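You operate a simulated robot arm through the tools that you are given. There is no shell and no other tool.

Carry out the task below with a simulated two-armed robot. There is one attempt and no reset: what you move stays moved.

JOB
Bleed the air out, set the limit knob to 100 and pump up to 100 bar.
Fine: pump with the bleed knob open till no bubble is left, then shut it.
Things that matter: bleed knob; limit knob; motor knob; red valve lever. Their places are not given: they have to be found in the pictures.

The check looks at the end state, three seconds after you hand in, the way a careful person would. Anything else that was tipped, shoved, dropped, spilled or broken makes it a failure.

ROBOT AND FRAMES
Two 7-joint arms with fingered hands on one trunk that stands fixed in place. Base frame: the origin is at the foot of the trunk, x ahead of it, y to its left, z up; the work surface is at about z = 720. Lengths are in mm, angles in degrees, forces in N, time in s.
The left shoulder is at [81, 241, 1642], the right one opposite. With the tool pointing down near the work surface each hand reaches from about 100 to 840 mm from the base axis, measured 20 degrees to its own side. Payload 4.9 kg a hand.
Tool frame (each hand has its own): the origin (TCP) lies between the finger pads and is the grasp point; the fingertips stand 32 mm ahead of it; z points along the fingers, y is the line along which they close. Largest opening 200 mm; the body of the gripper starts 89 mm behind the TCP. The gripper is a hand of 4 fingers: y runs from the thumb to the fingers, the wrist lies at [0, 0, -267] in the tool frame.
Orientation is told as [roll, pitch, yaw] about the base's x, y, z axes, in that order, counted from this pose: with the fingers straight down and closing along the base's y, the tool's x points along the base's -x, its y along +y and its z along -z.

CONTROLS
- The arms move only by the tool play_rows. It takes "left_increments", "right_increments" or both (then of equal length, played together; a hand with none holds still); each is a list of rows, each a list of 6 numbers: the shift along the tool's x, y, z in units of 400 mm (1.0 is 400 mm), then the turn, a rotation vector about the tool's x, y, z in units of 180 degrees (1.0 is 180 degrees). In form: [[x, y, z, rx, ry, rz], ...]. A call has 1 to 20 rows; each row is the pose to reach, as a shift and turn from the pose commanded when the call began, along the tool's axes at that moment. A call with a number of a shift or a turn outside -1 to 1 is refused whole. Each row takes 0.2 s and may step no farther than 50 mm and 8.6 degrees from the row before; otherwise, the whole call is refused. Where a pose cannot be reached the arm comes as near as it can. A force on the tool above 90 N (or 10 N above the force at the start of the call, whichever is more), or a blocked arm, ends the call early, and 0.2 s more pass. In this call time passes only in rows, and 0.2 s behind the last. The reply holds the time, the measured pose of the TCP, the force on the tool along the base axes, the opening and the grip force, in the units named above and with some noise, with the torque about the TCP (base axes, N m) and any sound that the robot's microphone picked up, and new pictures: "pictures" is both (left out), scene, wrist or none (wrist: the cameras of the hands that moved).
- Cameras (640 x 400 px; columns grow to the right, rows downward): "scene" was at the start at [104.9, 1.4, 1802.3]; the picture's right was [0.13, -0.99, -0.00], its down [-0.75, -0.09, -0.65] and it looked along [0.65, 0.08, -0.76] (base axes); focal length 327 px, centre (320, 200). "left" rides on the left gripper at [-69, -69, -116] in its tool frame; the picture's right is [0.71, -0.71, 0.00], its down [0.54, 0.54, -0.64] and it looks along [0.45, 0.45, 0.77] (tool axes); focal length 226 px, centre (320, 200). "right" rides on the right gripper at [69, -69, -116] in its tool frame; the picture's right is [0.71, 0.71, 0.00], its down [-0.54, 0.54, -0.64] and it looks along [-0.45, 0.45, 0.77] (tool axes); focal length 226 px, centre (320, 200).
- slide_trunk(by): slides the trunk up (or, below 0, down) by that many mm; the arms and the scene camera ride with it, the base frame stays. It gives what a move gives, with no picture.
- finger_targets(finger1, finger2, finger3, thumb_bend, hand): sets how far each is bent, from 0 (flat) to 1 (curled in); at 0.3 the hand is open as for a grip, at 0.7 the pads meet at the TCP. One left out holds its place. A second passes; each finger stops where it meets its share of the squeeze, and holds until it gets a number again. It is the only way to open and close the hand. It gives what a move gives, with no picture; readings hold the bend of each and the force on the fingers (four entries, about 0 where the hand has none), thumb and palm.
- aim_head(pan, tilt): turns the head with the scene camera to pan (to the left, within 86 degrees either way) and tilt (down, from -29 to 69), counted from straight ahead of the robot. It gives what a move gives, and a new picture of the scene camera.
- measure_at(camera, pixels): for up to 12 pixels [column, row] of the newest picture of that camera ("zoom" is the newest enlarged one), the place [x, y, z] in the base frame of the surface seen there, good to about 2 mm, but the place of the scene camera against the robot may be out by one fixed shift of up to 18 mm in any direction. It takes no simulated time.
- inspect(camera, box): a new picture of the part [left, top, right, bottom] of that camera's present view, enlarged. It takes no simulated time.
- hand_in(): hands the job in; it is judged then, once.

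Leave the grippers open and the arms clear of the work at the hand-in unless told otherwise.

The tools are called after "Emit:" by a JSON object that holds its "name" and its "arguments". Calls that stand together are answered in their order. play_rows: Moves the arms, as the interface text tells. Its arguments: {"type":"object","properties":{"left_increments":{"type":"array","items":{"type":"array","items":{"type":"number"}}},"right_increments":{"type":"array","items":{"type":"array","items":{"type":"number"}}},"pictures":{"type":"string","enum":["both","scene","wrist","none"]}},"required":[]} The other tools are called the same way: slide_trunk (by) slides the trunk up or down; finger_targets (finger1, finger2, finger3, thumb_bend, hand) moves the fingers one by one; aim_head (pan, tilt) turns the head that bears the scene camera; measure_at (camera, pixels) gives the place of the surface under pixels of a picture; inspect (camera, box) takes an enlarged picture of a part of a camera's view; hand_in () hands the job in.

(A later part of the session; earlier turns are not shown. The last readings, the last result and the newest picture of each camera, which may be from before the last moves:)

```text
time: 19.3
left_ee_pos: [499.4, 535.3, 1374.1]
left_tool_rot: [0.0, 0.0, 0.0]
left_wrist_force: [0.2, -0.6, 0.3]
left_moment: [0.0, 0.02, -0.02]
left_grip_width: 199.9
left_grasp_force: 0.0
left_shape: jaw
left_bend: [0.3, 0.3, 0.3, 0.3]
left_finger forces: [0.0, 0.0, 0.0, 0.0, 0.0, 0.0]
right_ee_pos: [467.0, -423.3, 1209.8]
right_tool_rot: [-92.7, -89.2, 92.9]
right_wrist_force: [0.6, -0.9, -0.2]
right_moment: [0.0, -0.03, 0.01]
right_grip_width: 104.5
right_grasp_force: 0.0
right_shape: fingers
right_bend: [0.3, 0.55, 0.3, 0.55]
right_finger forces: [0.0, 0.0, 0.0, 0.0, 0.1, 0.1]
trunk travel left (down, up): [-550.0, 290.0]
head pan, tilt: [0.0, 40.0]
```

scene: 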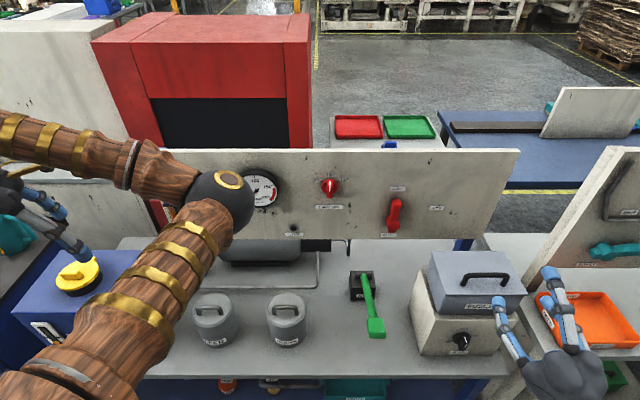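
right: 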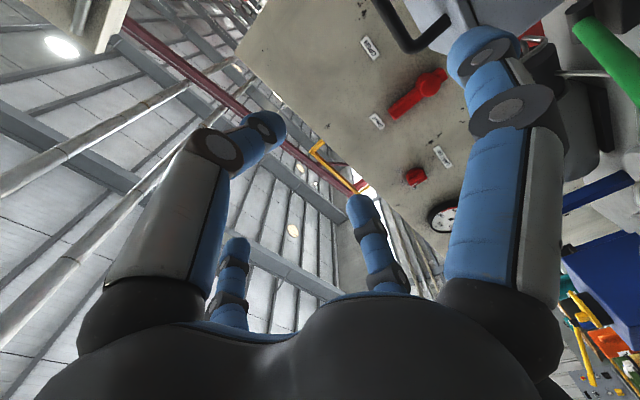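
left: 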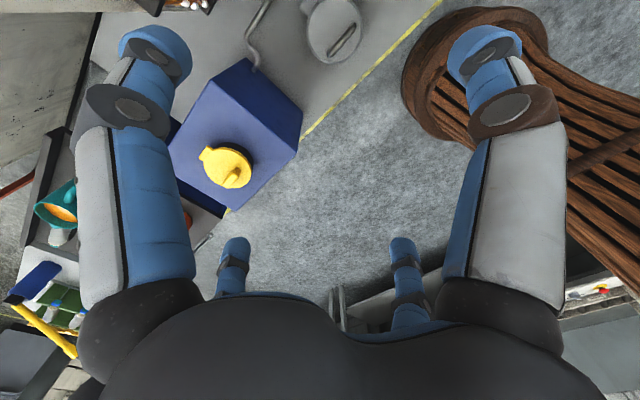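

The path is clear. I will lower the right hand about 200 mm and look.

Emit:
{"name": "play_rows", "arguments": {"right_increments": [[0.11, 0, 0, 0, 0, 0], [0.22, 0, 0, 0, 0, 0], [0.33, 0, 0, 0, 0, 0], [0.44, 0, 0, 0, 0, 0], [0.55, 0, 0, 0, 0, 0]], "pictures": "both"}}

```text
time: 20.5
left_ee_pos: [500.7, 536.7, 1374.9]
left_tool_rot: [0.0, -0.1, 0.0]
left_wrist_force: [0.2, 0.5, 0.0]
left_moment: [0.02, 0.01, 0.01]
left_grip_width: 199.8
left_grasp_force: 0.0
left_shape: jaw
left_bend: [0.3, 0.3, 0.3, 0.3]
left_finger forces: [0.0, 0.1, 0.0, 0.0, 0.0, 0.1]
right_ee_pos: [474.1, -428.1, 986.3]
right_tool_rot: [-86.8, -89.0, 86.8]
right_wrist_force: [-0.1, -0.1, -0.8]
right_moment: [0.01, -0.02, 0.02]
right_grip_width: 104.5
right_grasp_force: 0.1
right_shape: fingers
right_bend: [0.3, 0.55, 0.3, 0.55]
right_finger forces: [0.0, 0.0, 0.1, 0.0, 0.0, 0.0]
trunk travel left (down, up): [-550.0, 290.0]
head pan, tilt: [0.0, 40.0]
```

scene: 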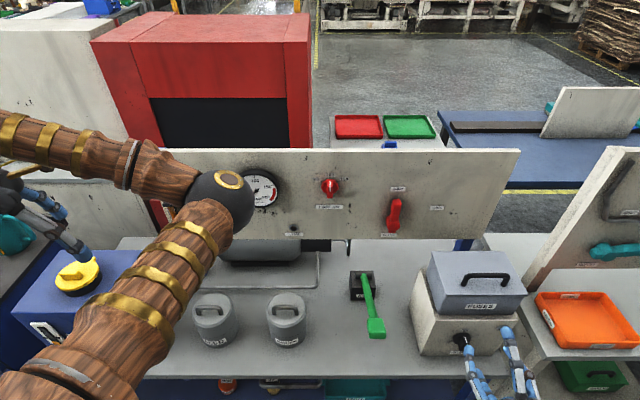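
right: 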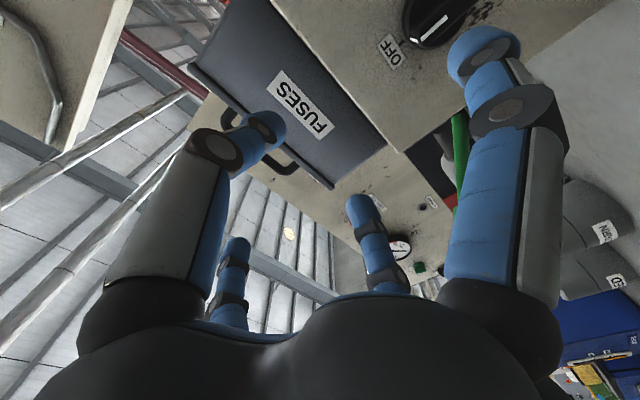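

The motor knob shows at (440,20) in the wrist camera. I will go down another 115 mm to bring it to the middle of the view.

Emit:
{"name": "play_rows", "arguments": {"right_increments": [[0.1, 0, 0, 0, 0, 0], [0.2, 0, 0, 0, 0, 0], [0.29, 0, 0, 0, 0, 0]], "pictures": "both"}}

Emit:
{"name": "inspect", "arguments": {"camera": "right", "box": [240, 40, 440, 165]}}

```text
time: 21.3
left_ee_pos: [501.3, 536.1, 1374.0]
left_tool_rot: [-0.1, 0.0, 0.0]
left_wrist_force: [-0.8, -0.1, -0.6]
left_moment: [0.02, -0.01, 0.0]
left_grip_width: 200.1
left_grasp_force: 0.1
left_shape: jaw
left_bend: [0.3, 0.3, 0.3, 0.3]
left_finger forces: [0.0, 0.1, 0.0, 0.0, 0.0, 0.0]
right_ee_pos: [474.2, -429.9, 871.5]
right_tool_rot: [-89.4, -89.0, 89.5]
right_wrist_force: [-0.8, 0.2, -0.1]
right_moment: [0.0, -0.02, 0.01]
right_grip_width: 104.2
right_grasp_force: 0.0
right_shape: fingers
right_bend: [0.3, 0.55, 0.3, 0.55]
right_finger forces: [0.0, 0.1, 0.0, 0.0, 0.0, 0.0]
trunk travel left (down, up): [-550.0, 290.0]
head pan, tilt: [0.0, 40.0]
```

scene: 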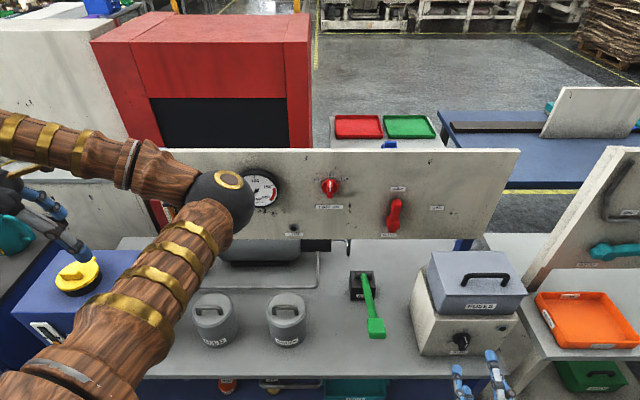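
right: 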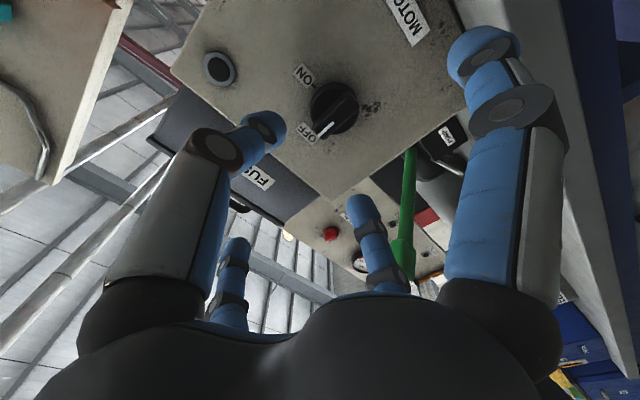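

```text
3.20 times, centred on (340, 102) of right
```

zoom: 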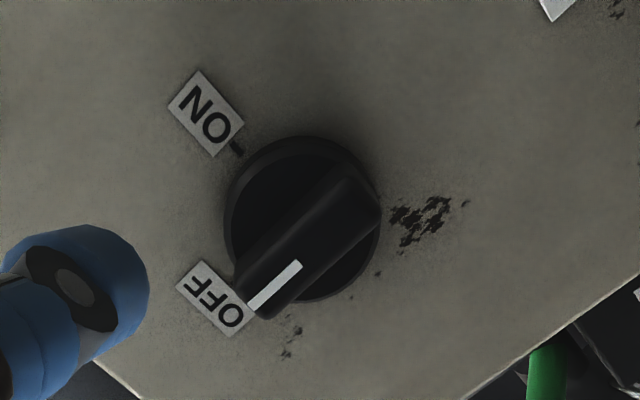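

The motor knob's mark is at OFF, with ON a quarter turn clockwise. I will measure the bar and disc.

Emit:
{"name": "measure_at", "arguments": {"camera": "zoom", "pixels": [[255, 305], [298, 266], [240, 290], [268, 315], [345, 175], [375, 210], [236, 147], [300, 145], [225, 200], [420, 215], [310, 215], [250, 70]]}}

```text
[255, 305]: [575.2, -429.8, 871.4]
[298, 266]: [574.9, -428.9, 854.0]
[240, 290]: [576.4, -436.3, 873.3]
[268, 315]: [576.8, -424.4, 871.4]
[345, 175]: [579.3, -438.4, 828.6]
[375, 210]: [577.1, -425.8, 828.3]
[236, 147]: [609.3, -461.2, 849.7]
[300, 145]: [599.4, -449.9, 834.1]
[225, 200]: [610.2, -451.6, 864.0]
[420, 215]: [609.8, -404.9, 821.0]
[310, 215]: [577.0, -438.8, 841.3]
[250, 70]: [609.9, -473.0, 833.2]
```

The motor knob centre is at about [y -430.7, z 850], its bar front at x≈575 and the box face at x≈610. ON is 90° clockwise. The bleed knob must be open first, so the right hand waits here. I will now turn the left hand forward and bring it toward the bleed knob at about [880,370,1200].

Emit:
{"name": "play_rows", "arguments": {"left_increments": [[-0.042, -0.034, 0.015, 0, -0.0417, 0], [-0.083, -0.068, 0.03, 0, -0.0833, 0], [-0.125, -0.102, 0.045, 0, -0.125, 0], [-0.167, -0.137, 0.06, 0, -0.1667, 0], [-0.208, -0.171, 0.075, 0, -0.2083, 0], [-0.25, -0.205, 0.09, 0, -0.25, 0], [-0.292, -0.239, 0.105, 0, -0.2917, 0], [-0.333, -0.273, 0.12, 0, -0.3333, 0], [-0.375, -0.307, 0.135, 0, -0.375, 0], [-0.417, -0.342, 0.15, 0, -0.4167, 0], [-0.458, -0.376, 0.165, 0, -0.4583, 0], [-0.5, -0.41, 0.185, 0, -0.5, 0]], "pictures": "both"}}

```text
time: 23.9
left_ee_pos: [698.9, 369.4, 1299.7]
left_tool_rot: [-153.2, -89.9, 153.2]
left_wrist_force: [0.4, -0.2, 0.2]
left_moment: [-0.02, 0.02, -0.02]
left_grip_width: 199.9
left_grasp_force: 0.1
left_shape: jaw
left_bend: [0.3, 0.3, 0.3, 0.3]
left_finger forces: [0.1, 0.0, 0.1, 0.0, 0.1, 0.0]
right_ee_pos: [474.4, -430.4, 872.3]
right_tool_rot: [-89.0, -89.0, 88.8]
right_wrist_force: [-0.7, 0.1, 0.0]
right_moment: [0.01, 0.01, 0.01]
right_grip_width: 104.5
right_grasp_force: 0.0
right_shape: fingers
right_bend: [0.3, 0.55, 0.3, 0.55]
right_finger forces: [0.0, 0.1, 0.0, 0.0, 0.0, 0.0]
trunk travel left (down, up): [-550.0, 290.0]
head pan, tilt: [0.0, 40.0]
```

scene: 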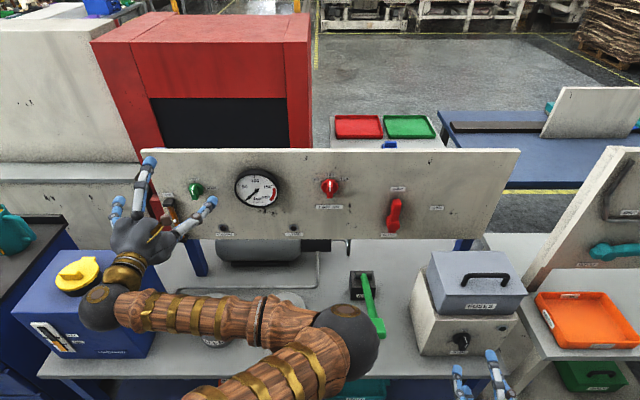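
left: 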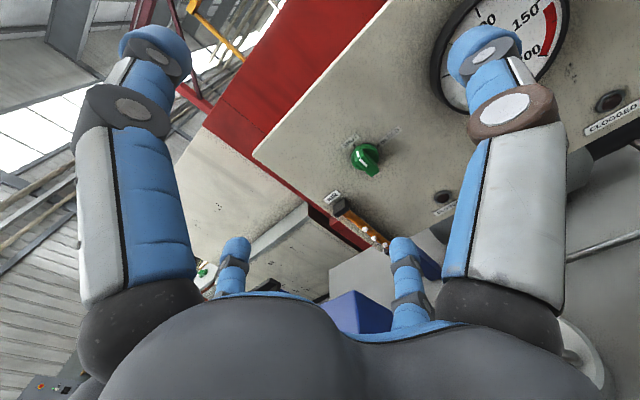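

The left elbow now shows at (348,340) near the pump lever, and the forearm lies over the filters. I will measure how high they are, and zoom in on the bleed knob from the left wrist camera.

Emit:
{"name": "measure_at", "arguments": {"camera": "scene", "pixels": [[348, 340], [375, 345], [260, 315], [160, 310], [375, 325], [100, 305]]}}

Emit:
{"name": "inspect", "arguments": {"camera": "left", "box": [290, 100, 450, 260]}}

Emit:
{"name": "inspect", "arguments": {"camera": "scene", "box": [140, 150, 350, 250]}}

```text
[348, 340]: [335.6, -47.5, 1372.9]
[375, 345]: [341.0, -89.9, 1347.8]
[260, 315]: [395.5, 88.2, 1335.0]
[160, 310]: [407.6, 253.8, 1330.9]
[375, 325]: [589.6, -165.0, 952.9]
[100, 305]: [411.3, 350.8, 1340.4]
```

```text
2.50 times, centred on (370, 180) of left
```

zoom: 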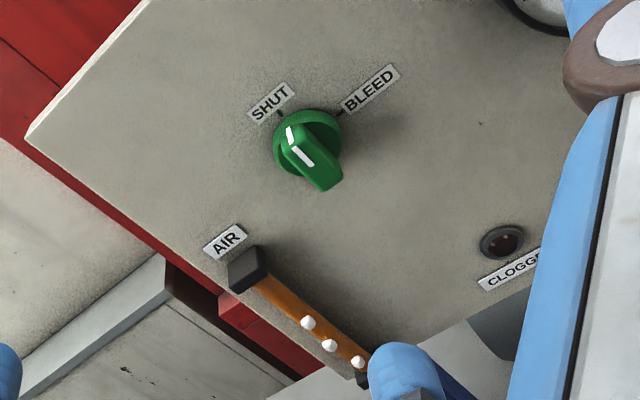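

```text
3.05 times, centred on (245, 200) of scene
```

zoom: 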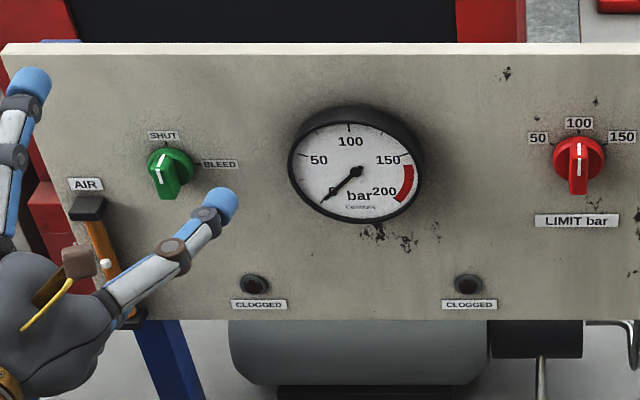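

The elbow and forearm are at z≈1330–1370, well above everything on the bench. I will zoom in tightly on the bleed knob with the left camera and measure.

Emit:
{"name": "inspect", "arguments": {"camera": "left", "box": [330, 120, 410, 190]}}

```text
5.71 times, centred on (370, 155) of left
```

zoom: 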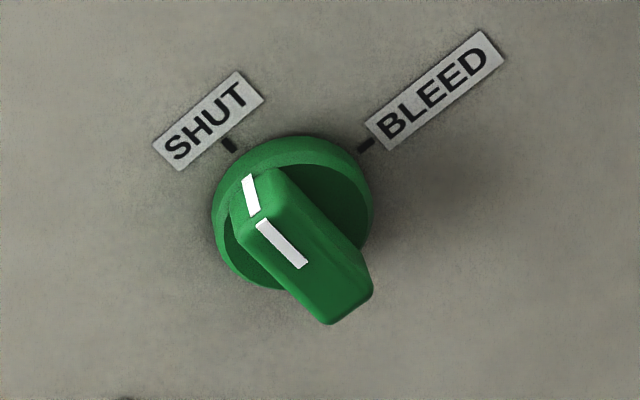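

Emit:
{"name": "measure_at", "arguments": {"camera": "zoom", "pixels": [[262, 225], [302, 264], [245, 222], [270, 190], [325, 318], [366, 290], [230, 146], [366, 146], [345, 180], [250, 270], [500, 250], [300, 250]]}}

Emit:
{"name": "measure_at", "arguments": {"camera": "left", "pixels": [[341, 206], [365, 229], [376, 240], [385, 246], [332, 196], [443, 197]]}}

```text
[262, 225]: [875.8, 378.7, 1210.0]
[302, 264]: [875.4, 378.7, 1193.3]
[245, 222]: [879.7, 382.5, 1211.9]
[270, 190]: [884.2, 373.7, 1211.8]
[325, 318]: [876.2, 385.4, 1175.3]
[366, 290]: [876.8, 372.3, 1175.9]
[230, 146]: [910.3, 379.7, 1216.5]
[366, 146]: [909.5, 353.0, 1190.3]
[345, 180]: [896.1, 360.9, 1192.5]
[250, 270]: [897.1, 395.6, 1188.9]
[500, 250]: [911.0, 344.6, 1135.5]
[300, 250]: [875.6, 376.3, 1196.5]
```

```text
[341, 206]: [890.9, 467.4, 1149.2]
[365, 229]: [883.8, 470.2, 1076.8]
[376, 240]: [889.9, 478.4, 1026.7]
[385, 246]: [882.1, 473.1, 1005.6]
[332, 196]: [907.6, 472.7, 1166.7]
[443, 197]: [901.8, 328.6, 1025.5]
```

The bleed knob centre is at about [y 379, z 1189]. The air tube at y≈470, z 1005–1150 stands out to x≈882, so an idle finger sweeping past could hit it. I will flatten left fingers 1 and 3 to 0, preset the pinch to 0.57, and check where the flat fingers lie.

Emit:
{"name": "finger_targets", "arguments": {"hand": "left", "finger1": 0.0, "finger2": 0.57, "finger3": 0.0, "thumb_bend": 0.57}}

Emit:
{"name": "inspect", "arguments": {"camera": "left", "box": [0, 0, 640, 400]}}

Emit:
{"name": "inspect", "arguments": {"camera": "scene", "box": [60, 130, 260, 290]}}

```text
time: 24.9
left_ee_pos: [700.4, 372.5, 1299.7]
left_tool_rot: [-6.8, -89.9, 6.8]
left_wrist_force: [-0.6, -0.6, 0.1]
left_moment: [-0.02, 0.02, -0.01]
left_grip_width: 134.3
left_grasp_force: 0.1
left_shape: fingers
left_bend: [0.01, 0.56, 0.01, 0.56]
left_finger forces: [0.1, 0.0, 0.0, 0.1, 0.0, 0.0]
right_ee_pos: [474.1, -429.2, 872.9]
right_tool_rot: [-89.2, -89.0, 89.3]
right_wrist_force: [-0.3, 0.4, 0.0]
right_moment: [0.0, 0.0, -0.01]
right_grip_width: 104.5
right_grasp_force: 0.0
right_shape: fingers
right_bend: [0.3, 0.55, 0.3, 0.55]
right_finger forces: [0.0, 0.0, 0.1, 0.0, 0.0, 0.0]
trunk travel left (down, up): [-550.0, 290.0]
head pan, tilt: [0.0, 40.0]
```

```text
1.00 times, centred on (320, 200) of left (not enlarged: the box is as wide or as high as the picture)
```

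zoom: 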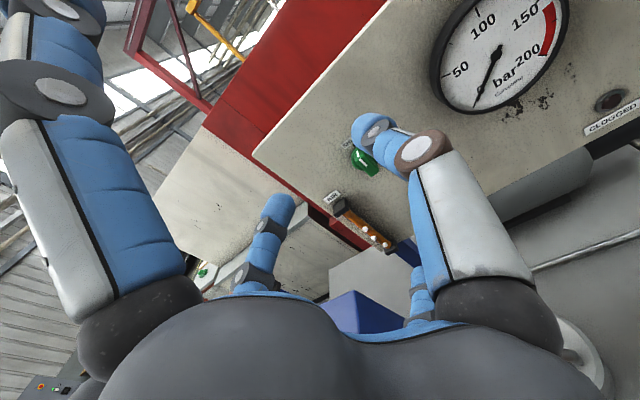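

```text
2.50 times, centred on (160, 210) of scene
```

zoom: 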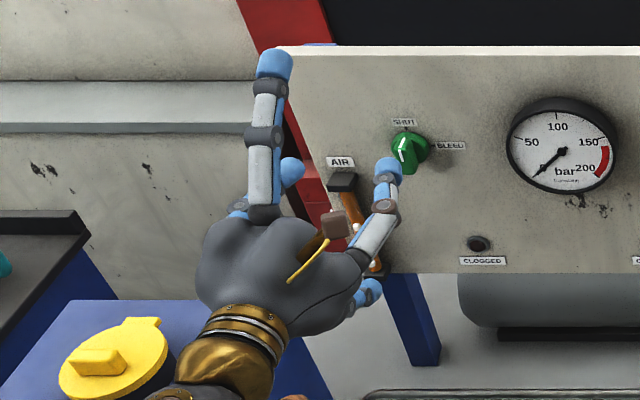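

Emit:
{"name": "measure_at", "arguments": {"camera": "zoom", "pixels": [[273, 55], [273, 72], [263, 135], [370, 290], [375, 285], [388, 170], [290, 170]]}}

Emit:
{"name": "measure_at", "arguments": {"camera": "left", "pixels": [[70, 12], [60, 90], [372, 130], [360, 140], [278, 205], [415, 275]]}}

```text
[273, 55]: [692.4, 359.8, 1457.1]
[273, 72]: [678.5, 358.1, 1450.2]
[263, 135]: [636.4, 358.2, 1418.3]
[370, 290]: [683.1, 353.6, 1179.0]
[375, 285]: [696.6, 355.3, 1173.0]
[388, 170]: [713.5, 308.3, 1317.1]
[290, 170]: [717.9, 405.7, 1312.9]
```

```text
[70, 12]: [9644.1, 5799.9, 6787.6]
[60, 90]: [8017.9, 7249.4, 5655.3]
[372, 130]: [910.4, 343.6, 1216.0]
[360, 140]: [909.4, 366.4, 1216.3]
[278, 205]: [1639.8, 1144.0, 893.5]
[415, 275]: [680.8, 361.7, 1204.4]
```

The flat fingertips lie about 150 mm out but only ~0–8 mm ahead of the TCP, so at TCP x≈860 they clear the tube and gauge by over 10 mm. I will move the left hand in front of the bleed knob, to about [785,379,1189].

Emit:
{"name": "play_rows", "arguments": {"left_increments": [[0.07, 0.005, 0.053, 0, 0, 0], [0.14, 0.01, 0.106, 0, 0, 0], [0.21, 0.015, 0.16, 0, 0, 0], [0.277, 0.019, 0.213, 0, 0, 0]], "pictures": "both"}}

Emit:
{"name": "inspect", "arguments": {"camera": "left", "box": [250, 80, 410, 200]}}

```text
time: 25.9
left_ee_pos: [788.2, 378.3, 1188.6]
left_tool_rot: [-75.9, -89.8, 75.9]
left_wrist_force: [-0.2, 1.1, -0.4]
left_moment: [-0.01, -0.02, -0.02]
left_grip_width: 134.3
left_grasp_force: 0.1
left_shape: fingers
left_bend: [0.01, 0.56, 0.01, 0.56]
left_finger forces: [0.1, 0.1, 0.0, 0.0, 0.0, 0.0]
right_ee_pos: [474.9, -430.4, 872.1]
right_tool_rot: [-87.3, -89.0, 87.3]
right_wrist_force: [0.4, 0.7, -0.3]
right_moment: [0.02, 0.0, 0.01]
right_grip_width: 104.6
right_grasp_force: 0.0
right_shape: fingers
right_bend: [0.3, 0.55, 0.3, 0.55]
right_finger forces: [0.0, 0.0, 0.1, 0.0, 0.0, 0.1]
trunk travel left (down, up): [-550.0, 290.0]
head pan, tilt: [0.0, 40.0]
```

scene: 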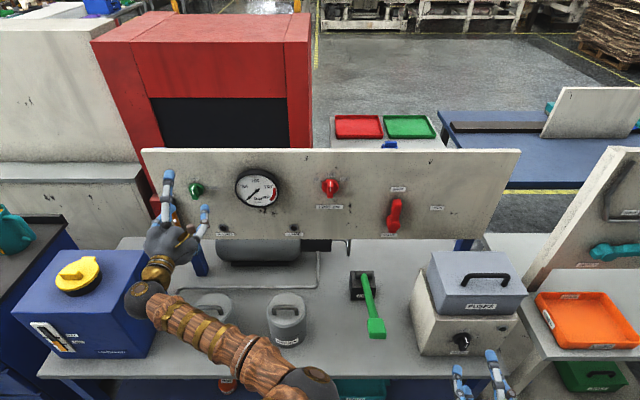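
left: 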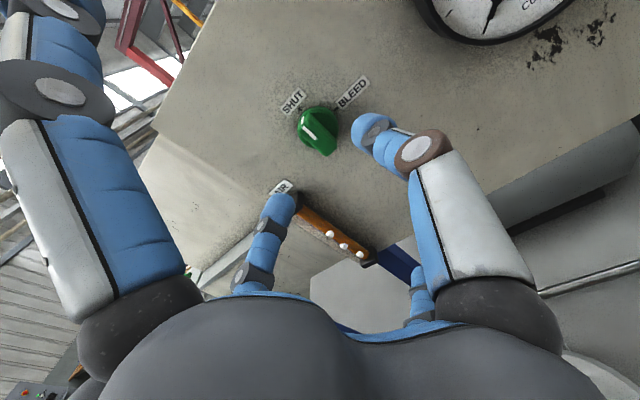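

```text
3.33 times, centred on (330, 140) of left
```

zoom: 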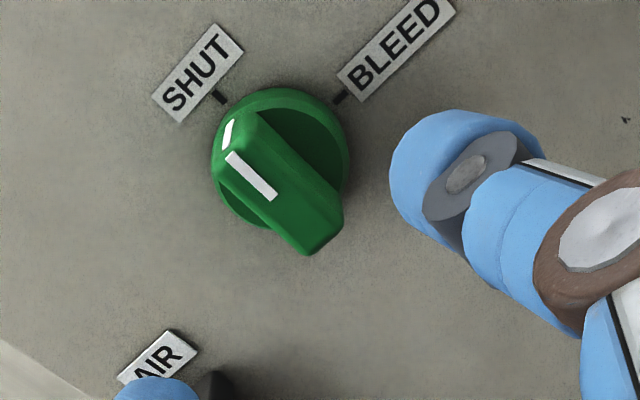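

Emit:
{"name": "measure_at", "arguments": {"camera": "zoom", "pixels": [[233, 158], [270, 196], [222, 165], [260, 120], [305, 248], [340, 215], [219, 97], [341, 96], [335, 130], [225, 200], [340, 155], [255, 175]]}}

```text
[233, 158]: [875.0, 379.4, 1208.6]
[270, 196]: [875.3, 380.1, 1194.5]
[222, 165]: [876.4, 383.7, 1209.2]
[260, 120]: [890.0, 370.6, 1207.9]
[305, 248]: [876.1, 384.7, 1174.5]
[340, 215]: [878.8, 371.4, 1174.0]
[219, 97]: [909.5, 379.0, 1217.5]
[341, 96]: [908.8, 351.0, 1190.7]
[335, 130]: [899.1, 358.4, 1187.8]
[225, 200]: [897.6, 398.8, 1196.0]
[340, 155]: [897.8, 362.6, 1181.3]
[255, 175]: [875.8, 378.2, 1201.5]
```

The bleed knob centre is confirmed at about [379.3, 1189.5], and the TCP is within 1 mm. I will advance 73 mm to x≈861.

Emit:
{"name": "play_rows", "arguments": {"left_increments": [[-0.002, 0.002, 0.06, 0, 0, 0], [-0.002, 0.002, 0.11, 0, 0, 0], [-0.002, 0.002, 0.155, 0, 0, 0], [-0.002, 0.002, 0.182, 0, 0, 0]], "pictures": "both"}}

Emit:
{"name": "finger_targets", "arguments": {"hand": "left", "finger2": 0.8, "thumb_bend": 0.8}}

Emit:
{"name": "inspect", "arguments": {"camera": "left", "box": [220, 80, 440, 280]}}

```text
time: 26.9
left_ee_pos: [858.1, 379.2, 1191.0]
left_tool_rot: [-10.0, -90.0, 9.9]
left_wrist_force: [-0.6, 0.3, 0.3]
left_moment: [-0.02, 0.01, -0.01]
left_grip_width: 134.5
left_grasp_force: 0.2
left_shape: fingers
left_bend: [0.01, 0.56, 0.01, 0.56]
left_finger forces: [0.0, 0.0, 0.1, 0.0, 0.1, 0.0]
right_ee_pos: [475.3, -429.0, 872.0]
right_tool_rot: [-88.1, -89.0, 88.2]
right_wrist_force: [0.6, -0.7, 0.2]
right_moment: [-0.01, -0.02, 0.01]
right_grip_width: 104.3
right_grasp_force: 0.0
right_shape: fingers
right_bend: [0.3, 0.55, 0.3, 0.55]
right_finger forces: [0.1, 0.1, 0.0, 0.0, 0.0, 0.0]
trunk travel left (down, up): [-550.0, 290.0]
head pan, tilt: [0.0, 40.0]
```

scene: 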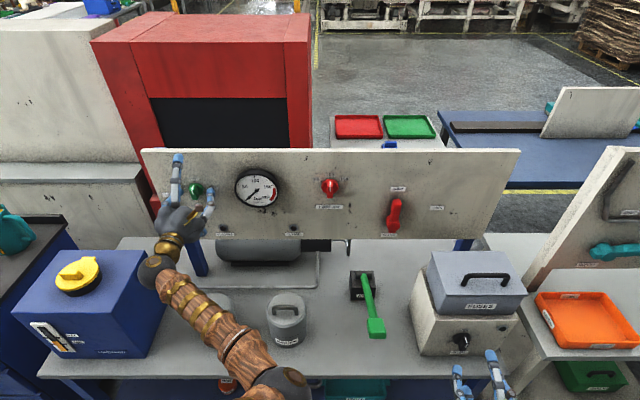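
left: 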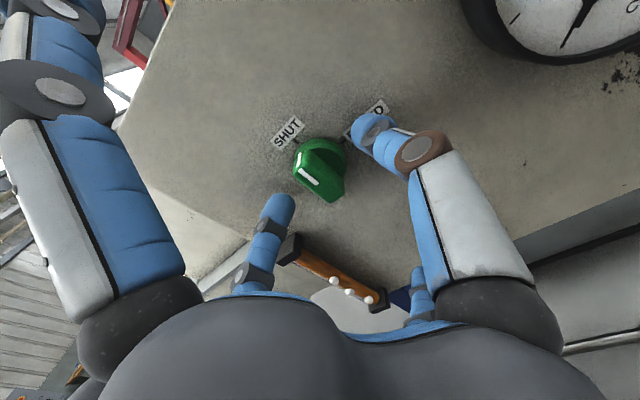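

```text
time: 27.9
left_ee_pos: [859.4, 376.2, 1191.5]
left_tool_rot: [40.8, -89.9, -40.9]
left_wrist_force: [5.1, -6.2, -1.2]
left_moment: [0.04, -0.01, -0.06]
left_grip_width: 126.4
left_grasp_force: 13.6
left_shape: fingers
left_bend: [0.01, 0.66, 0.01, 0.68]
left_finger forces: [0.0, 9.9, 0.0, 0.0, 16.9, 0.1]
right_ee_pos: [475.4, -429.9, 872.0]
right_tool_rot: [-86.5, -89.1, 86.6]
right_wrist_force: [0.1, 0.8, -0.5]
right_moment: [0.0, -0.01, 0.0]
right_grip_width: 104.2
right_grasp_force: 0.1
right_shape: fingers
right_bend: [0.3, 0.55, 0.3, 0.55]
right_finger forces: [0.0, 0.0, 0.1, 0.1, 0.0, 0.0]
trunk travel left (down, up): [-550.0, 290.0]
head pan, tilt: [0.0, 40.0]
```

```text
2.00 times, centred on (330, 180) of left
```

zoom: 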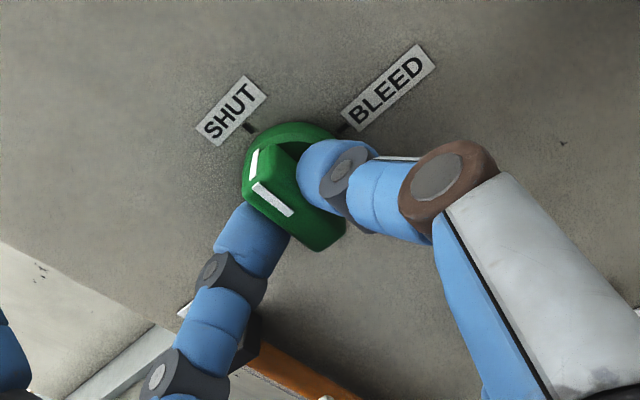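

The left hand holds the bleed bar. I will turn the first 45° clockwise (+rz) and look.

Emit:
{"name": "play_rows", "arguments": {"left_increments": [[0, 0, 0, 0, 0, 0.0417], [0, 0, 0, 0, 0, 0.0833], [0, 0, 0, 0, 0, 0.125], [0, 0, 0, 0, 0, 0.1667], [0, 0, 0, 0, 0, 0.2083], [0, 0, 0, 0, 0, 0.25]], "pictures": "both"}}

```text
time: 29.3
left_ee_pos: [859.3, 378.3, 1188.5]
left_tool_rot: [90.0, -44.9, -90.0]
left_wrist_force: [-2.2, -12.3, -8.1]
left_moment: [0.0, 0.09, -0.25]
left_grip_width: 126.9
left_grasp_force: 15.5
left_shape: fingers
left_bend: [0.01, 0.66, 0.01, 0.68]
left_finger forces: [0.0, 8.4, 0.0, 0.0, 22.7, 0.0]
right_ee_pos: [475.5, -430.2, 872.4]
right_tool_rot: [-87.1, -89.1, 87.3]
right_wrist_force: [-0.2, -0.6, 0.6]
right_moment: [-0.02, -0.02, 0.0]
right_grip_width: 104.5
right_grasp_force: 0.0
right_shape: fingers
right_bend: [0.3, 0.55, 0.3, 0.55]
right_finger forces: [0.2, 0.0, 0.1, 0.1, 0.0, 0.0]
trunk travel left (down, up): [-550.0, 290.0]
head pan, tilt: [0.0, 40.0]
```

scene: 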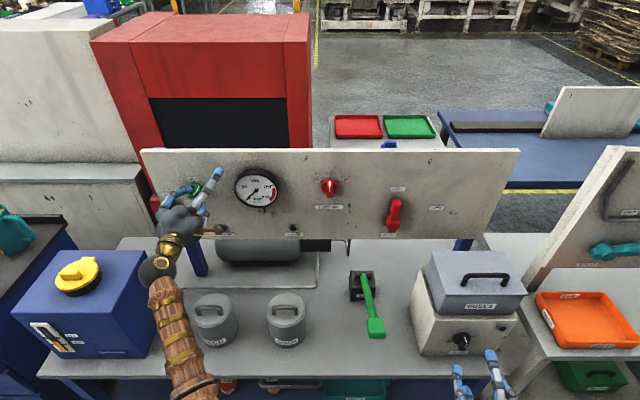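
left: 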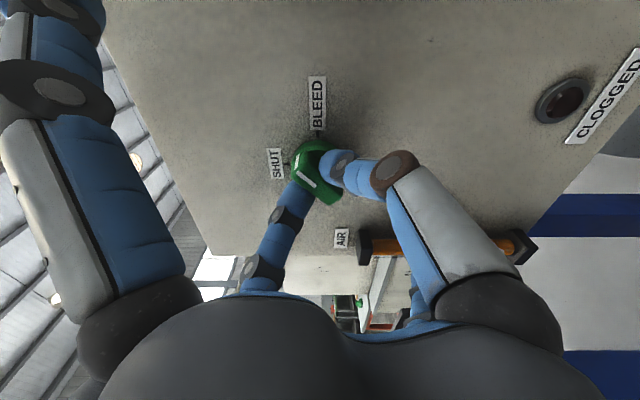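

The knob follows, and the mark is now half-way. I will turn the other 45°.

Emit:
{"name": "play_rows", "arguments": {"left_increments": [[0, 0, 0, 0, 0, 0.0417], [0, 0, 0, 0, 0, 0.0833], [0, 0, 0, 0, 0, 0.125], [0, 0, 0, 0, 0, 0.1667], [0, 0, 0, 0, 0, 0.2083], [0, 0, 0, 0, 0, 0.25]], "pictures": "both"}}

Emit:
{"name": "inspect", "arguments": {"camera": "left", "box": [220, 60, 440, 260]}}

```text
time: 30.7
left_ee_pos: [860.2, 380.9, 1187.7]
left_tool_rot: [89.8, 0.2, -90.1]
left_wrist_force: [-2.6, -4.5, -14.9]
left_moment: [-0.05, 0.29, -0.17]
left_grip_width: 127.0
left_grasp_force: 15.6
left_shape: fingers
left_bend: [0.01, 0.66, 0.01, 0.68]
left_finger forces: [0.0, 8.5, 0.1, 0.0, 23.6, 0.1]
right_ee_pos: [474.5, -429.7, 872.4]
right_tool_rot: [-85.4, -89.1, 85.4]
right_wrist_force: [0.6, 0.1, -0.9]
right_moment: [0.03, 0.02, 0.0]
right_grip_width: 104.1
right_grasp_force: 0.1
right_shape: fingers
right_bend: [0.3, 0.55, 0.3, 0.55]
right_finger forces: [0.0, 0.1, 0.1, 0.0, 0.0, 0.0]
trunk travel left (down, up): [-550.0, 290.0]
head pan, tilt: [0.0, 40.0]
```

scene: 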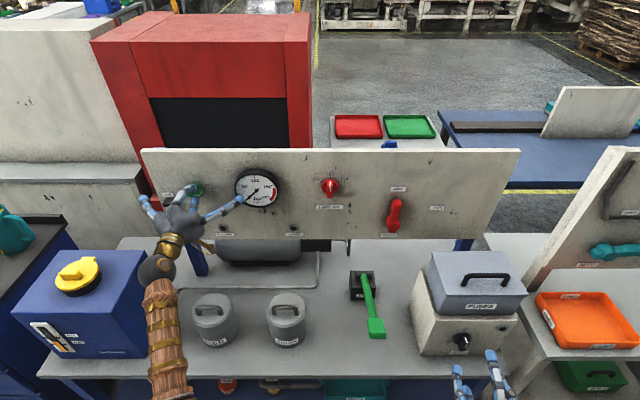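
left: 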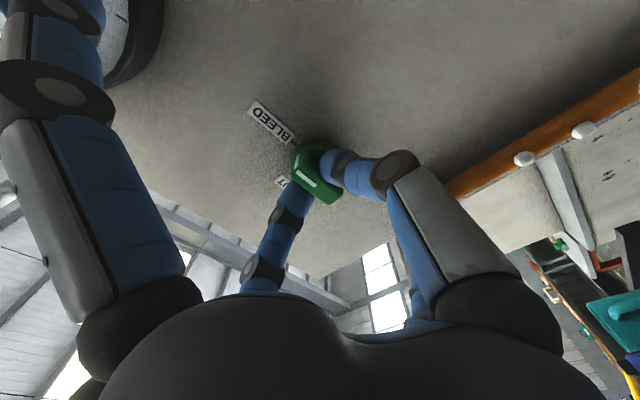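

```text
2.00 times, centred on (330, 160) of left
```

zoom: 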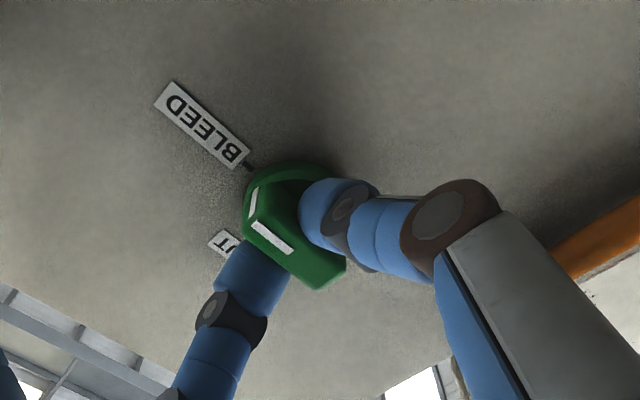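

The mark points at BLEED. I will measure it for certainty, and then take the right hand to the motor knob.

Emit:
{"name": "measure_at", "arguments": {"camera": "zoom", "pixels": [[255, 225], [290, 250], [250, 240], [265, 205], [320, 285], [345, 265]]}}

Emit:
{"name": "play_rows", "arguments": {"right_increments": [[0.027, -0.001, 0.05, 0, 0, 0], [0.054, -0.002, 0.1, 0, 0, 0], [0.055, -0.002, 0.15, 0, 0, 0], [0.055, -0.002, 0.19, 0, 0, 0], [0.055, -0.002, 0.216, 0, 0, 0]], "pictures": "both"}}

Emit:
{"name": "inspect", "arguments": {"camera": "right", "box": [220, 60, 440, 260]}}

```text
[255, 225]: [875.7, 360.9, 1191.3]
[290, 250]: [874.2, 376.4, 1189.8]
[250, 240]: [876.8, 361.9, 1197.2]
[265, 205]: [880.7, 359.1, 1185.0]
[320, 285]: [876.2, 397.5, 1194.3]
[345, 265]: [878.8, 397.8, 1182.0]
```

```text
time: 31.9
left_ee_pos: [861.2, 380.4, 1188.4]
left_tool_rot: [89.8, 0.1, -90.0]
left_wrist_force: [-4.7, -5.2, -17.4]
left_moment: [-0.08, 0.4, -0.14]
left_grip_width: 127.0
left_grasp_force: 16.2
left_shape: fingers
left_bend: [0.01, 0.66, 0.01, 0.67]
left_finger forces: [0.1, 8.0, 0.0, 0.1, 25.5, 0.0]
right_ee_pos: [562.2, -431.2, 848.8]
right_tool_rot: [-84.1, -89.0, 84.1]
right_wrist_force: [0.0, -0.5, 0.2]
right_moment: [0.01, -0.01, 0.01]
right_grip_width: 104.2
right_grasp_force: 0.1
right_shape: fingers
right_bend: [0.3, 0.55, 0.3, 0.55]
right_finger forces: [0.0, 0.0, 0.1, 0.0, 0.0, 0.0]
trunk travel left (down, up): [-550.0, 290.0]
head pan, tilt: [0.0, 40.0]
```

scene: 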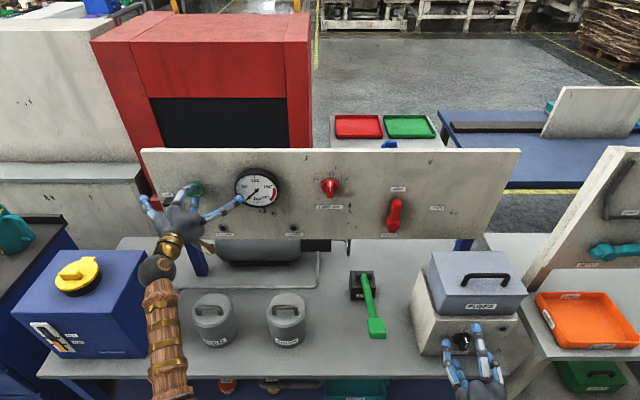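
right: 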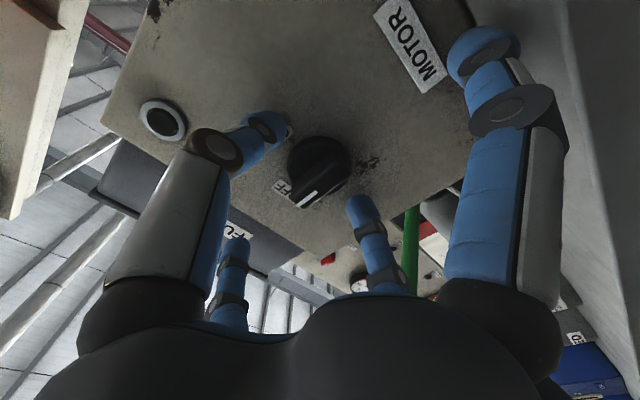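

```text
2.00 times, centred on (330, 160) of right
```

zoom: 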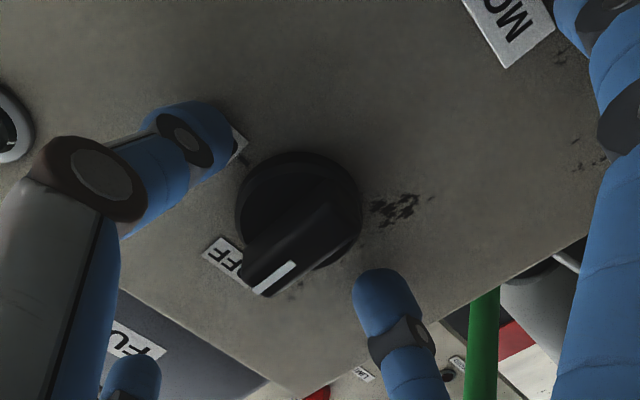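

The bleed bar lies level at BLEED. The right hand is around the motor knob, so I will close the pinch on it.

Emit:
{"name": "finger_targets", "arguments": {"hand": "right", "finger2": 0.8, "thumb_bend": 0.8}}

Emit:
{"name": "inspect", "arguments": {"camera": "right", "box": [220, 60, 440, 260]}}

Emit:
{"name": "inspect", "arguments": {"camera": "left", "box": [400, 60, 640, 230]}}

Emit:
{"name": "inspect", "arguments": {"camera": "scene", "box": [130, 150, 300, 250]}}

```text
time: 32.9
left_ee_pos: [861.2, 378.9, 1189.2]
left_tool_rot: [90.0, 0.0, -90.1]
left_wrist_force: [-4.3, -1.6, -18.9]
left_moment: [-0.03, 0.43, -0.06]
left_grip_width: 127.2
left_grasp_force: 16.4
left_shape: fingers
left_bend: [0.01, 0.66, 0.01, 0.67]
left_finger forces: [0.0, 7.2, 0.1, 0.1, 26.0, 0.0]
right_ee_pos: [560.6, -431.6, 848.3]
right_tool_rot: [-83.2, -89.0, 83.1]
right_wrist_force: [-5.8, -9.1, -1.7]
right_moment: [-0.01, 0.0, 0.3]
right_grip_width: 95.3
right_grasp_force: 20.7
right_shape: fingers
right_bend: [0.3, 0.64, 0.3, 0.68]
right_finger forces: [0.0, 20.6, 0.0, 0.0, 20.0, 0.0]
trunk travel left (down, up): [-550.0, 290.0]
head pan, tilt: [0.0, 40.0]
```

```text
2.00 times, centred on (330, 160) of right
```

zoom: 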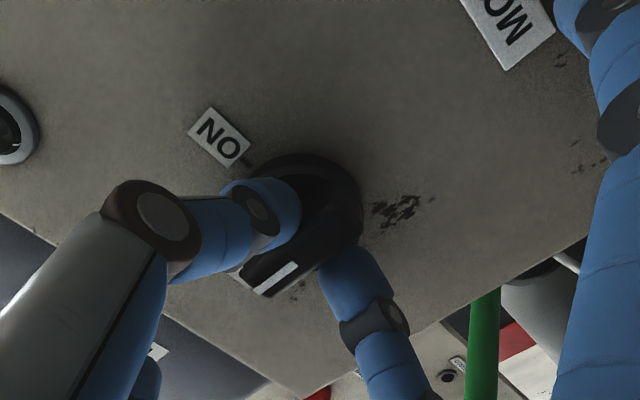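

```text
2.35 times, centred on (520, 145) of left
```

zoom: 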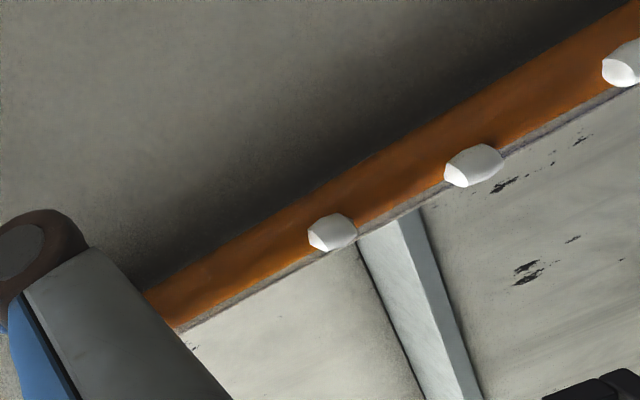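

```text
3.76 times, centred on (215, 200) of scene
```

zoom: 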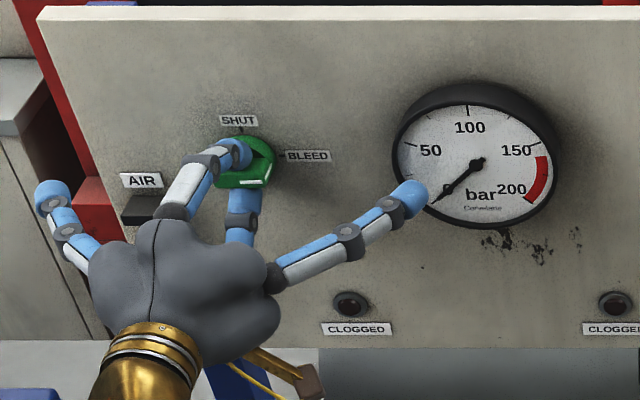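

The left wrist camera shows all three bubbles and the scene camera shows the gauge at 0. I will now turn the motor knob 90° clockwise to ON.

Emit:
{"name": "play_rows", "arguments": {"right_increments": [[0, 0, 0, 0, 0, 0.0455], [0, 0, 0, 0, 0, 0.091], [0, 0, 0, 0, 0, 0.1365], [0, 0, 0, 0, 0, 0.182], [0, 0, 0, 0, 0, 0.2275], [0, 0, 0, 0, 0, 0.273], [0, 0, 0, 0, 0, 0.3185], [0, 0, 0, 0, 0, 0.364], [0, 0, 0, 0, 0, 0.4095], [0, 0, 0, 0, 0, 0.455], [0, 0, 0, 0, 0, 0.5]], "pictures": "both"}}

Emit:
{"name": "inspect", "arguments": {"camera": "right", "box": [220, 60, 440, 260]}}

Emit:
{"name": "inspect", "arguments": {"camera": "left", "box": [400, 60, 640, 230]}}

Emit:
{"name": "inspect", "arguments": {"camera": "scene", "box": [130, 150, 300, 250]}}

```text
time: 35.3
left_ee_pos: [860.1, 380.4, 1187.5]
left_tool_rot: [90.0, 0.1, -90.0]
left_wrist_force: [-9.4, -5.3, -16.8]
left_moment: [-0.04, 0.36, -0.1]
left_grip_width: 126.8
left_grasp_force: 18.4
left_shape: fingers
left_bend: [0.01, 0.66, 0.01, 0.67]
left_finger forces: [0.0, 9.9, 0.1, 0.1, 26.3, 0.0]
right_ee_pos: [560.8, -429.1, 847.5]
right_tool_rot: [89.9, -0.8, -89.9]
right_wrist_force: [-0.2, 4.8, -15.0]
right_moment: [-0.02, 0.12, 0.09]
right_grip_width: 95.4
right_grasp_force: 17.2
right_shape: fingers
right_bend: [0.3, 0.64, 0.3, 0.68]
right_finger forces: [0.0, 12.0, 0.0, 0.0, 22.1, 0.0]
trunk travel left (down, up): [-550.0, 290.0]
head pan, tilt: [0.0, 40.0]
```

scene: 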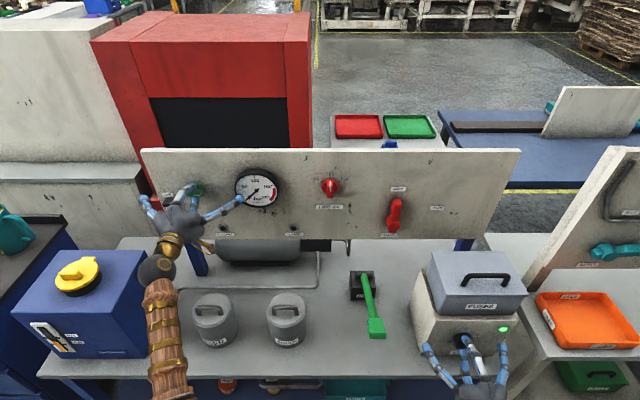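
right: 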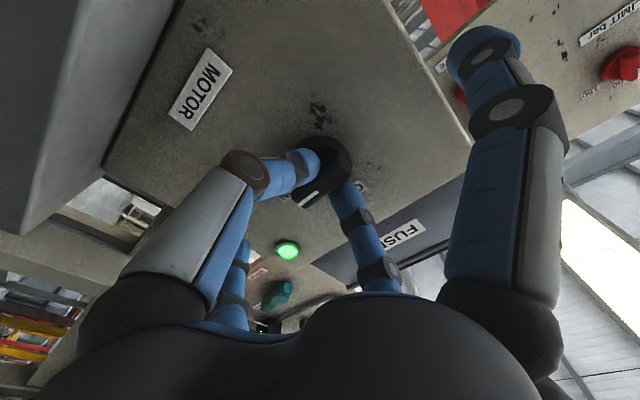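

```text
2.00 times, centred on (330, 160) of right
```

zoom: 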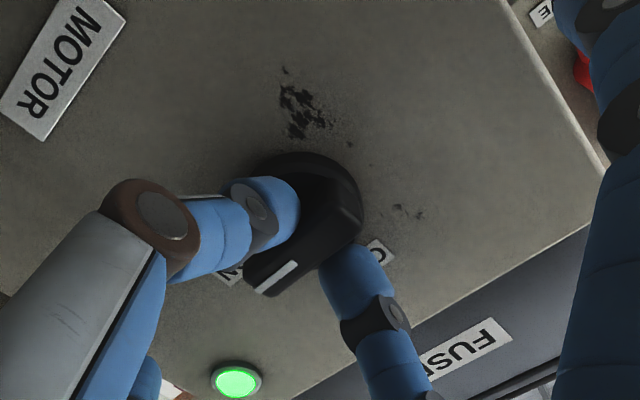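

```text
2.35 times, centred on (520, 145) of left
```

zoom: 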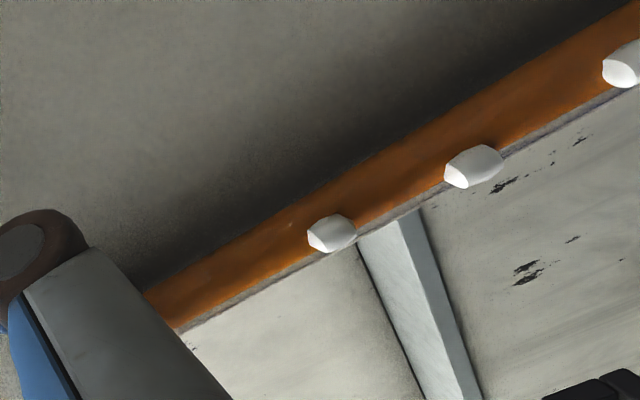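

```text
3.76 times, centred on (215, 200) of scene
```

zoom: 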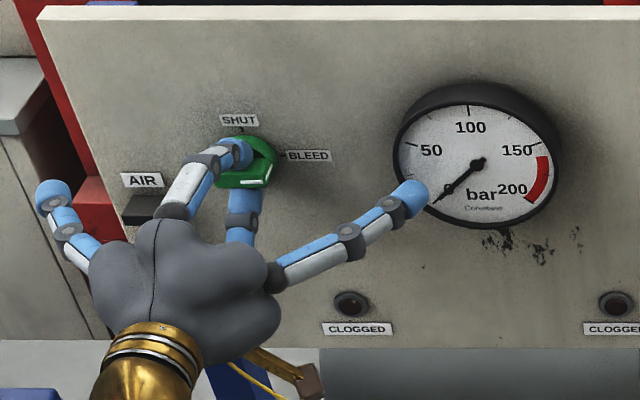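

The lamp on the motor box lit green, so the motor is ON. I will hold still for 2 s and watch the bubbles and the gauge.

Emit:
{"name": "play_rows", "arguments": {"left_increments": [[0, 0, 0, 0, 0, 0], [0, 0, 0, 0, 0, 0], [0, 0, 0, 0, 0, 0], [0, 0, 0, 0, 0, 0], [0, 0, 0, 0, 0, 0], [0, 0, 0, 0, 0, 0], [0, 0, 0, 0, 0, 0], [0, 0, 0, 0, 0, 0]], "pictures": "both"}}

Emit:
{"name": "inspect", "arguments": {"camera": "left", "box": [400, 60, 640, 230]}}

Emit:
{"name": "inspect", "arguments": {"camera": "scene", "box": [130, 150, 300, 250]}}

```text
time: 37.1
left_ee_pos: [860.3, 380.1, 1188.1]
left_tool_rot: [90.0, -0.1, -90.1]
left_wrist_force: [-12.4, -5.7, -14.6]
left_moment: [-0.05, 0.23, -0.14]
left_grip_width: 127.0
left_grasp_force: 19.1
left_shape: fingers
left_bend: [0.01, 0.66, 0.01, 0.67]
left_finger forces: [0.1, 13.0, 0.0, 0.1, 26.2, 0.1]
right_ee_pos: [560.3, -428.8, 849.4]
right_tool_rot: [89.9, -1.0, -89.9]
right_wrist_force: [6.1, 8.2, -14.7]
right_moment: [0.02, 0.22, 0.18]
right_grip_width: 95.3
right_grasp_force: 13.2
right_shape: fingers
right_bend: [0.3, 0.64, 0.3, 0.67]
right_finger forces: [0.0, 6.0, 0.0, 0.0, 21.1, 0.0]
trunk travel left (down, up): [-550.0, 290.0]
head pan, tilt: [0.0, 40.0]
```

scene: 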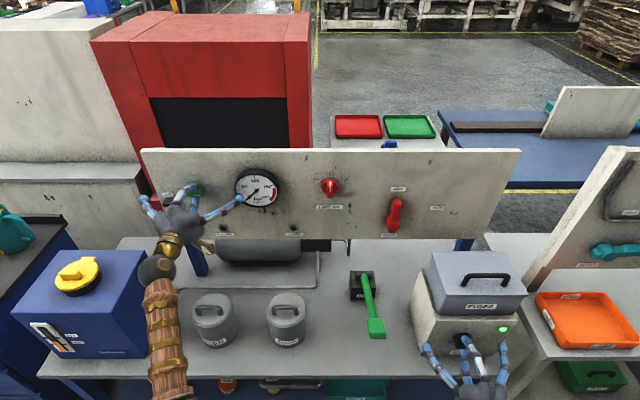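
left: 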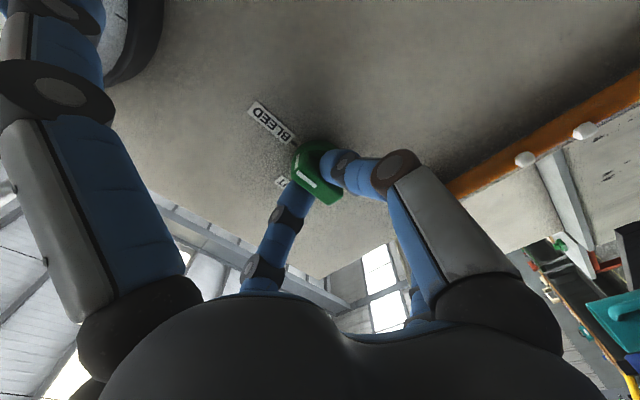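

```text
2.35 times, centred on (520, 145) of left
```

zoom: 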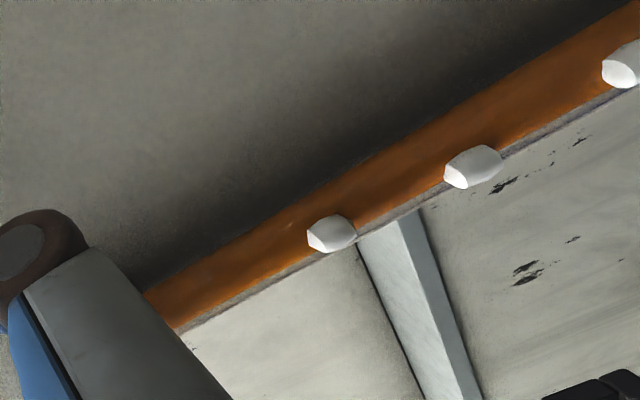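

```text
3.76 times, centred on (215, 200) of scene
```

zoom: 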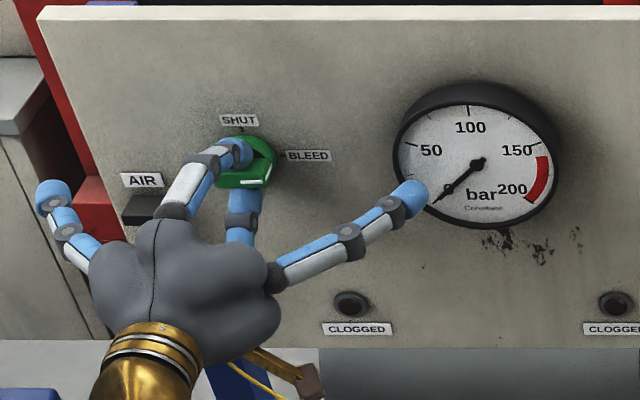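

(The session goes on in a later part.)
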